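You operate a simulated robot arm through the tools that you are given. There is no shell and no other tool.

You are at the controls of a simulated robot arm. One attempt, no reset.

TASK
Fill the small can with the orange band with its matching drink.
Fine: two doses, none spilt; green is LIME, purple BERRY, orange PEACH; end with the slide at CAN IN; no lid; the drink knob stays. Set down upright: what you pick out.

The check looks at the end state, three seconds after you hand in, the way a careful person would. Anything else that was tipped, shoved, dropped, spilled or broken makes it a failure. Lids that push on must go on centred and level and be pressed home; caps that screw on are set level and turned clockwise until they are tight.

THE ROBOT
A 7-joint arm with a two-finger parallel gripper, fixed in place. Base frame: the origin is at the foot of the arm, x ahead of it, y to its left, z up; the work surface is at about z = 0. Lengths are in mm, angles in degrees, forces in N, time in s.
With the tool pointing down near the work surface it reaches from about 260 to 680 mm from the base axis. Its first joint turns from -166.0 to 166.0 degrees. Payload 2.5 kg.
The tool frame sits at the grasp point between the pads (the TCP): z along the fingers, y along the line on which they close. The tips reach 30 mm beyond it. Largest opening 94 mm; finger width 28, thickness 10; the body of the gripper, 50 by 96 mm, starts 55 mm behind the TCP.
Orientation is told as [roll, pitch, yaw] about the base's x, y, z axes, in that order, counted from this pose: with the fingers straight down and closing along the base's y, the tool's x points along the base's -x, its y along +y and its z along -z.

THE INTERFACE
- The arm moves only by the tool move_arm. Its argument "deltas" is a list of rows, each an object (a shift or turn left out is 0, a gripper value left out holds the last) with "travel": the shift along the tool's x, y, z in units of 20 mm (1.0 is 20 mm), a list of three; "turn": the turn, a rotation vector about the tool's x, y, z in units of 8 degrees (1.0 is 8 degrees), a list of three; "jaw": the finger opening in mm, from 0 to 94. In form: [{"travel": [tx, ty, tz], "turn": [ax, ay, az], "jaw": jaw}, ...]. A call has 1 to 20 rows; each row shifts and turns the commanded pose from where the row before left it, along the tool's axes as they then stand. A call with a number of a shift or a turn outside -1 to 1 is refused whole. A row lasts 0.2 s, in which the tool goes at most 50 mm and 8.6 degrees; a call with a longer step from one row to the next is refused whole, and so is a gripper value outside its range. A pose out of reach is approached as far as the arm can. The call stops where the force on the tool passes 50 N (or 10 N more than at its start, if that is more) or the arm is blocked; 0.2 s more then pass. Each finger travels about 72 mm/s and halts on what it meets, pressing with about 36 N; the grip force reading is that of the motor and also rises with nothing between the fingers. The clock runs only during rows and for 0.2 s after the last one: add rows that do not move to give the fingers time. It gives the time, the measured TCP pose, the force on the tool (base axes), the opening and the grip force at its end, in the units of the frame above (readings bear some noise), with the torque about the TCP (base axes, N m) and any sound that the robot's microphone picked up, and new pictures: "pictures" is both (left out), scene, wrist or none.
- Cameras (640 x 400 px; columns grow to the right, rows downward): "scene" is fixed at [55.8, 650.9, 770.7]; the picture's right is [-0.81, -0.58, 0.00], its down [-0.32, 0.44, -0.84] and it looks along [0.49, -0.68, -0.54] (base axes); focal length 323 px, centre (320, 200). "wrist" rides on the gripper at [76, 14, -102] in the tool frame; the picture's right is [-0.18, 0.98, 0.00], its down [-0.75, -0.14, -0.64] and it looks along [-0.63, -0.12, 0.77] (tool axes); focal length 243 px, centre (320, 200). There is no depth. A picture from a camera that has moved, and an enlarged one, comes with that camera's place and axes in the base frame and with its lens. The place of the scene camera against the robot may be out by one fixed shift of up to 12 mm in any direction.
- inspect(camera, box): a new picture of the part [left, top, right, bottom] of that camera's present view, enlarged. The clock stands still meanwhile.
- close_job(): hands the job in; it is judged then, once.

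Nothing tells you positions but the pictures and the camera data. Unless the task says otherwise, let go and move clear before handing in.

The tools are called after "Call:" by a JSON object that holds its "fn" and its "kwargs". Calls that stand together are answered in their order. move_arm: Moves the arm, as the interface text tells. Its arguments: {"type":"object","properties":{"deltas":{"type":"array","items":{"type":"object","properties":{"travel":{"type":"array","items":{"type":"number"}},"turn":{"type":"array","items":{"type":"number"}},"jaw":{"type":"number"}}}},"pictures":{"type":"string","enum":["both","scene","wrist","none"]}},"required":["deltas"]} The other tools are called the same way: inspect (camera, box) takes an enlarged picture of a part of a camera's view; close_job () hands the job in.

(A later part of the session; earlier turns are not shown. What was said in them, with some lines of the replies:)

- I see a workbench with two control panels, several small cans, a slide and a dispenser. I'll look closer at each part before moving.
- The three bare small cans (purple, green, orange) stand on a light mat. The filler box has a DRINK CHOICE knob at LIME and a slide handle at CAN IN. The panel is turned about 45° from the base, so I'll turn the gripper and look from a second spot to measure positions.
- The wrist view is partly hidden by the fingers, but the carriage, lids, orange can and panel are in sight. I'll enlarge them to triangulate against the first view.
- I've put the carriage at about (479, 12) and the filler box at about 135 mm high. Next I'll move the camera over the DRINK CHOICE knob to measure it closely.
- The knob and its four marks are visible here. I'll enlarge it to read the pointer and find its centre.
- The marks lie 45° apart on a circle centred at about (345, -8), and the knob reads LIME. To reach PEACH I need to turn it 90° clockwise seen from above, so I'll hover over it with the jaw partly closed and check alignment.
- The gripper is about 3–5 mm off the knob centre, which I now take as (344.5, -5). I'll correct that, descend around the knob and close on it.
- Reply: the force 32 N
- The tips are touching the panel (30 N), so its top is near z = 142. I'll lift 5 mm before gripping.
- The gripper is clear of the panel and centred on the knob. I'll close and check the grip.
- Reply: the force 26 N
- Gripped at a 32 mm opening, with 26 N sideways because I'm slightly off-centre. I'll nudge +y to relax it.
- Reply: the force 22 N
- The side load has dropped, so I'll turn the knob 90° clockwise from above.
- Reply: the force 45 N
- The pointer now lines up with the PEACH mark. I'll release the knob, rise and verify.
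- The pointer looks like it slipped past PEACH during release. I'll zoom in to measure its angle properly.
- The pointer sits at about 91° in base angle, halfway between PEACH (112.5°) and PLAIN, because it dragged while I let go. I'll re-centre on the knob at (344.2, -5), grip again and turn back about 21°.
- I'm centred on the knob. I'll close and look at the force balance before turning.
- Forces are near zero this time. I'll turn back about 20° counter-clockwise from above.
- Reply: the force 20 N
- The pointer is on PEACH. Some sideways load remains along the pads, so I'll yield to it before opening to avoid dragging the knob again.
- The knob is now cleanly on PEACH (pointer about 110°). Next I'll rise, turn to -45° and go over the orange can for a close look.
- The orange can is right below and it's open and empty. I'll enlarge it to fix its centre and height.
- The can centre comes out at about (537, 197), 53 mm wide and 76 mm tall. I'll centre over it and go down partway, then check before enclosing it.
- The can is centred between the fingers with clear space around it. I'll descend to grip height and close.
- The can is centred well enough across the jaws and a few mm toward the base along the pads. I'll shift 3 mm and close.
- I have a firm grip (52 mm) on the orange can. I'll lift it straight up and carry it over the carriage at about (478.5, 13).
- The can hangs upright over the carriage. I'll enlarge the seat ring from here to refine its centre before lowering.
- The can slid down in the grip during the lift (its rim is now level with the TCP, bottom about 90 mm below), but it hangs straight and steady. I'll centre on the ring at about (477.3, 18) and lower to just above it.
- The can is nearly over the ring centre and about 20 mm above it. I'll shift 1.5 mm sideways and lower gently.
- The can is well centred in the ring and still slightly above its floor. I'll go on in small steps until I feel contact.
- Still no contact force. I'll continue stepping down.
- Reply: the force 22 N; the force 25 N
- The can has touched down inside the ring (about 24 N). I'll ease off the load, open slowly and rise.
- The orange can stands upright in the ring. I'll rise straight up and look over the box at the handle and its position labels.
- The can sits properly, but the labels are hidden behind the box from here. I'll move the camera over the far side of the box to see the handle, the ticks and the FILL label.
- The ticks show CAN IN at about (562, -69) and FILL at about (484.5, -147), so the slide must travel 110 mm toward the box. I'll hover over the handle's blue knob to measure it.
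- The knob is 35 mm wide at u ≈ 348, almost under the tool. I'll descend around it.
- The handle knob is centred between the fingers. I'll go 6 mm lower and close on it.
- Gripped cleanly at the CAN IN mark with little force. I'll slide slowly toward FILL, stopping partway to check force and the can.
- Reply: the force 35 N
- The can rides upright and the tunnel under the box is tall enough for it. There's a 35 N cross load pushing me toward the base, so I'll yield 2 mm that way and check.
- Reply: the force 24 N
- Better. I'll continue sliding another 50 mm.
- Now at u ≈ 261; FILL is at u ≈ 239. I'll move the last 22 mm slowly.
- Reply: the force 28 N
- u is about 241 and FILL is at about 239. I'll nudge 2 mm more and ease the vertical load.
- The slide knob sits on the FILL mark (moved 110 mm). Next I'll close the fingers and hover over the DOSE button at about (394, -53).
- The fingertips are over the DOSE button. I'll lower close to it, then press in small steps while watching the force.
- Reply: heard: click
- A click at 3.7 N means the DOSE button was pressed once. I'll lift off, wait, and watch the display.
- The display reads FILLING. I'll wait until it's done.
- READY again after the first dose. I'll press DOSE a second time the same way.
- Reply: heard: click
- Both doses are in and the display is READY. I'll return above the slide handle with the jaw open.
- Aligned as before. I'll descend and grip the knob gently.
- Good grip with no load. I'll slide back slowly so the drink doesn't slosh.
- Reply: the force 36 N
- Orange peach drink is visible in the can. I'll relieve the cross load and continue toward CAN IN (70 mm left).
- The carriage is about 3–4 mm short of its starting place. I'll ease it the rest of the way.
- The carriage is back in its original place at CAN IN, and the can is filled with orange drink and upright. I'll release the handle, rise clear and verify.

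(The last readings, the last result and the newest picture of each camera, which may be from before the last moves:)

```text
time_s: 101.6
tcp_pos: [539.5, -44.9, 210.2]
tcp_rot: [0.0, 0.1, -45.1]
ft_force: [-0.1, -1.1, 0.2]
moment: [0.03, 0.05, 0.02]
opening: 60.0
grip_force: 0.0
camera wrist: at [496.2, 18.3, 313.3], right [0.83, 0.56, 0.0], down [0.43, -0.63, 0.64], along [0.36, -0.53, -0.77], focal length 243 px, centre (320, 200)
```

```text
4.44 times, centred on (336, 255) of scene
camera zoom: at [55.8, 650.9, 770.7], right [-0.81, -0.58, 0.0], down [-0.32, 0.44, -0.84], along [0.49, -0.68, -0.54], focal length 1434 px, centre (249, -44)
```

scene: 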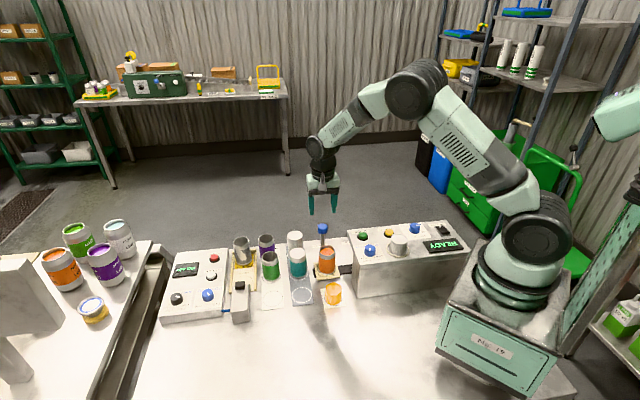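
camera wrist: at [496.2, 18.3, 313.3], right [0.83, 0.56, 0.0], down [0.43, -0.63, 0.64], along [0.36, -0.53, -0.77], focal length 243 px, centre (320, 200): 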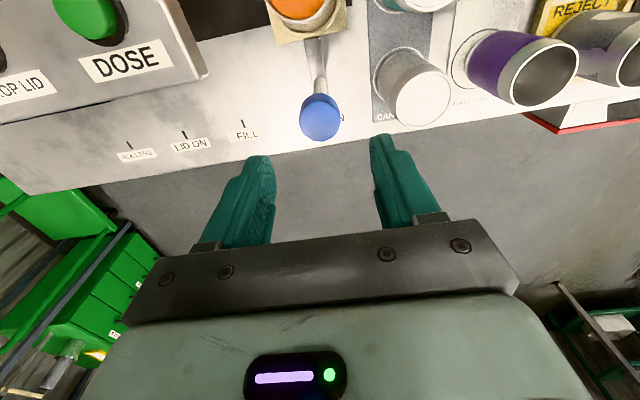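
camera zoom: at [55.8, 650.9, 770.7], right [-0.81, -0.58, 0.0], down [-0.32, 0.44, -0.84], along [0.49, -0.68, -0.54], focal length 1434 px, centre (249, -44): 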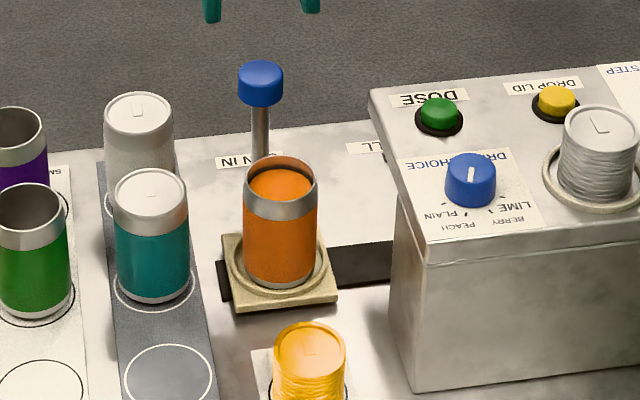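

The slide handle is at CAN IN, the drink knob is on PEACH, and the open can is filled and upright in its seat with nothing spilt or moved. I'll retreat a bit higher and take a last look.

Call:
{"fn": "move_arm", "kwargs": {"deltas": [{"travel": [0, 0, -0.9]}, {"travel": [0, 0, -0.9]}, {"travel": [0, 0, -0.9]}, {"travel": [0, 0, -0.9]}, {}, {}], "pictures": "scene"}}

Call:
{"fn": "inspect", "kwargs": {"camera": "scene", "box": [150, 210, 390, 340]}}

```text
time_s: 103.0
tcp_pos: [540.1, -45.6, 284.1]
tcp_rot: [0.1, 0.0, -45.0]
ft_force: [0.0, 0.1, -0.1]
moment: [0.01, -0.02, -0.01]
opening: 60.1
grip_force: 0.1
```

scene: 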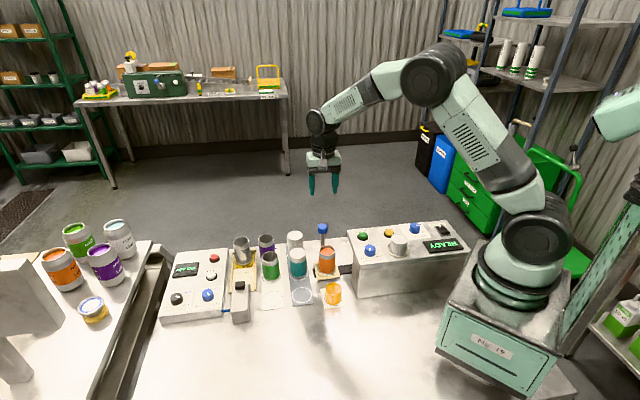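

```text
2.67 times, centred on (270, 275) of scene
camera zoom: at [55.8, 650.9, 770.7], right [-0.81, -0.58, 0.0], down [-0.32, 0.44, -0.84], along [0.49, -0.68, -0.54], focal length 860 px, centre (453, 0)
```

zoom: 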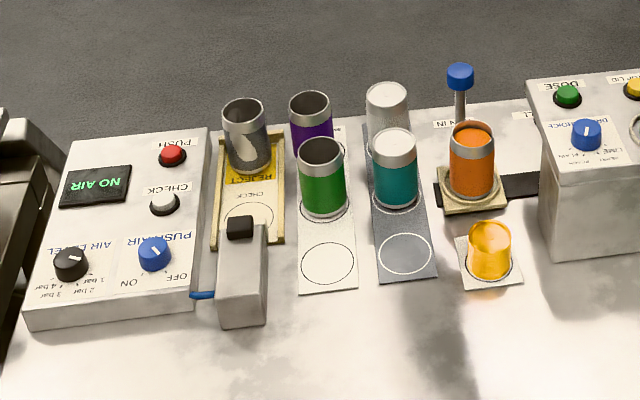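

Everything is in place: the can is filled with peach, open and upright, the slide is at CAN IN, and the other items are where they were. Handing in.

Call:
{"fn": "close_job", "kwargs": {}}

```text
The job is handed in.
```

The small can with the orange band now holds two doses of peach. It has no lid and stands upright in the slide's seat, and I saw nothing spilt in the final pictures. I've handed the job in, but I haven't seen the result of the check.

- **Slide:** it is back at CAN IN, in its starting place.
- **Drink knob:** I turned it from LIME to PEACH and left it there. I took "the drink knob stays" to mean it need not be turned back, since peach could not be filled otherwise.
- **Doses:** I pressed DOSE twice. The display showed FILLING and then READY each time.
- **Where the can is:** I left it in the slide's seat rather than lifting it out. It slid about 38 mm in the grip when I first lifted it empty, so moving it full risked a spill.
- **Everything else:** the other cans, the lids and the other controls look as they were at the start, and the arm is clear.
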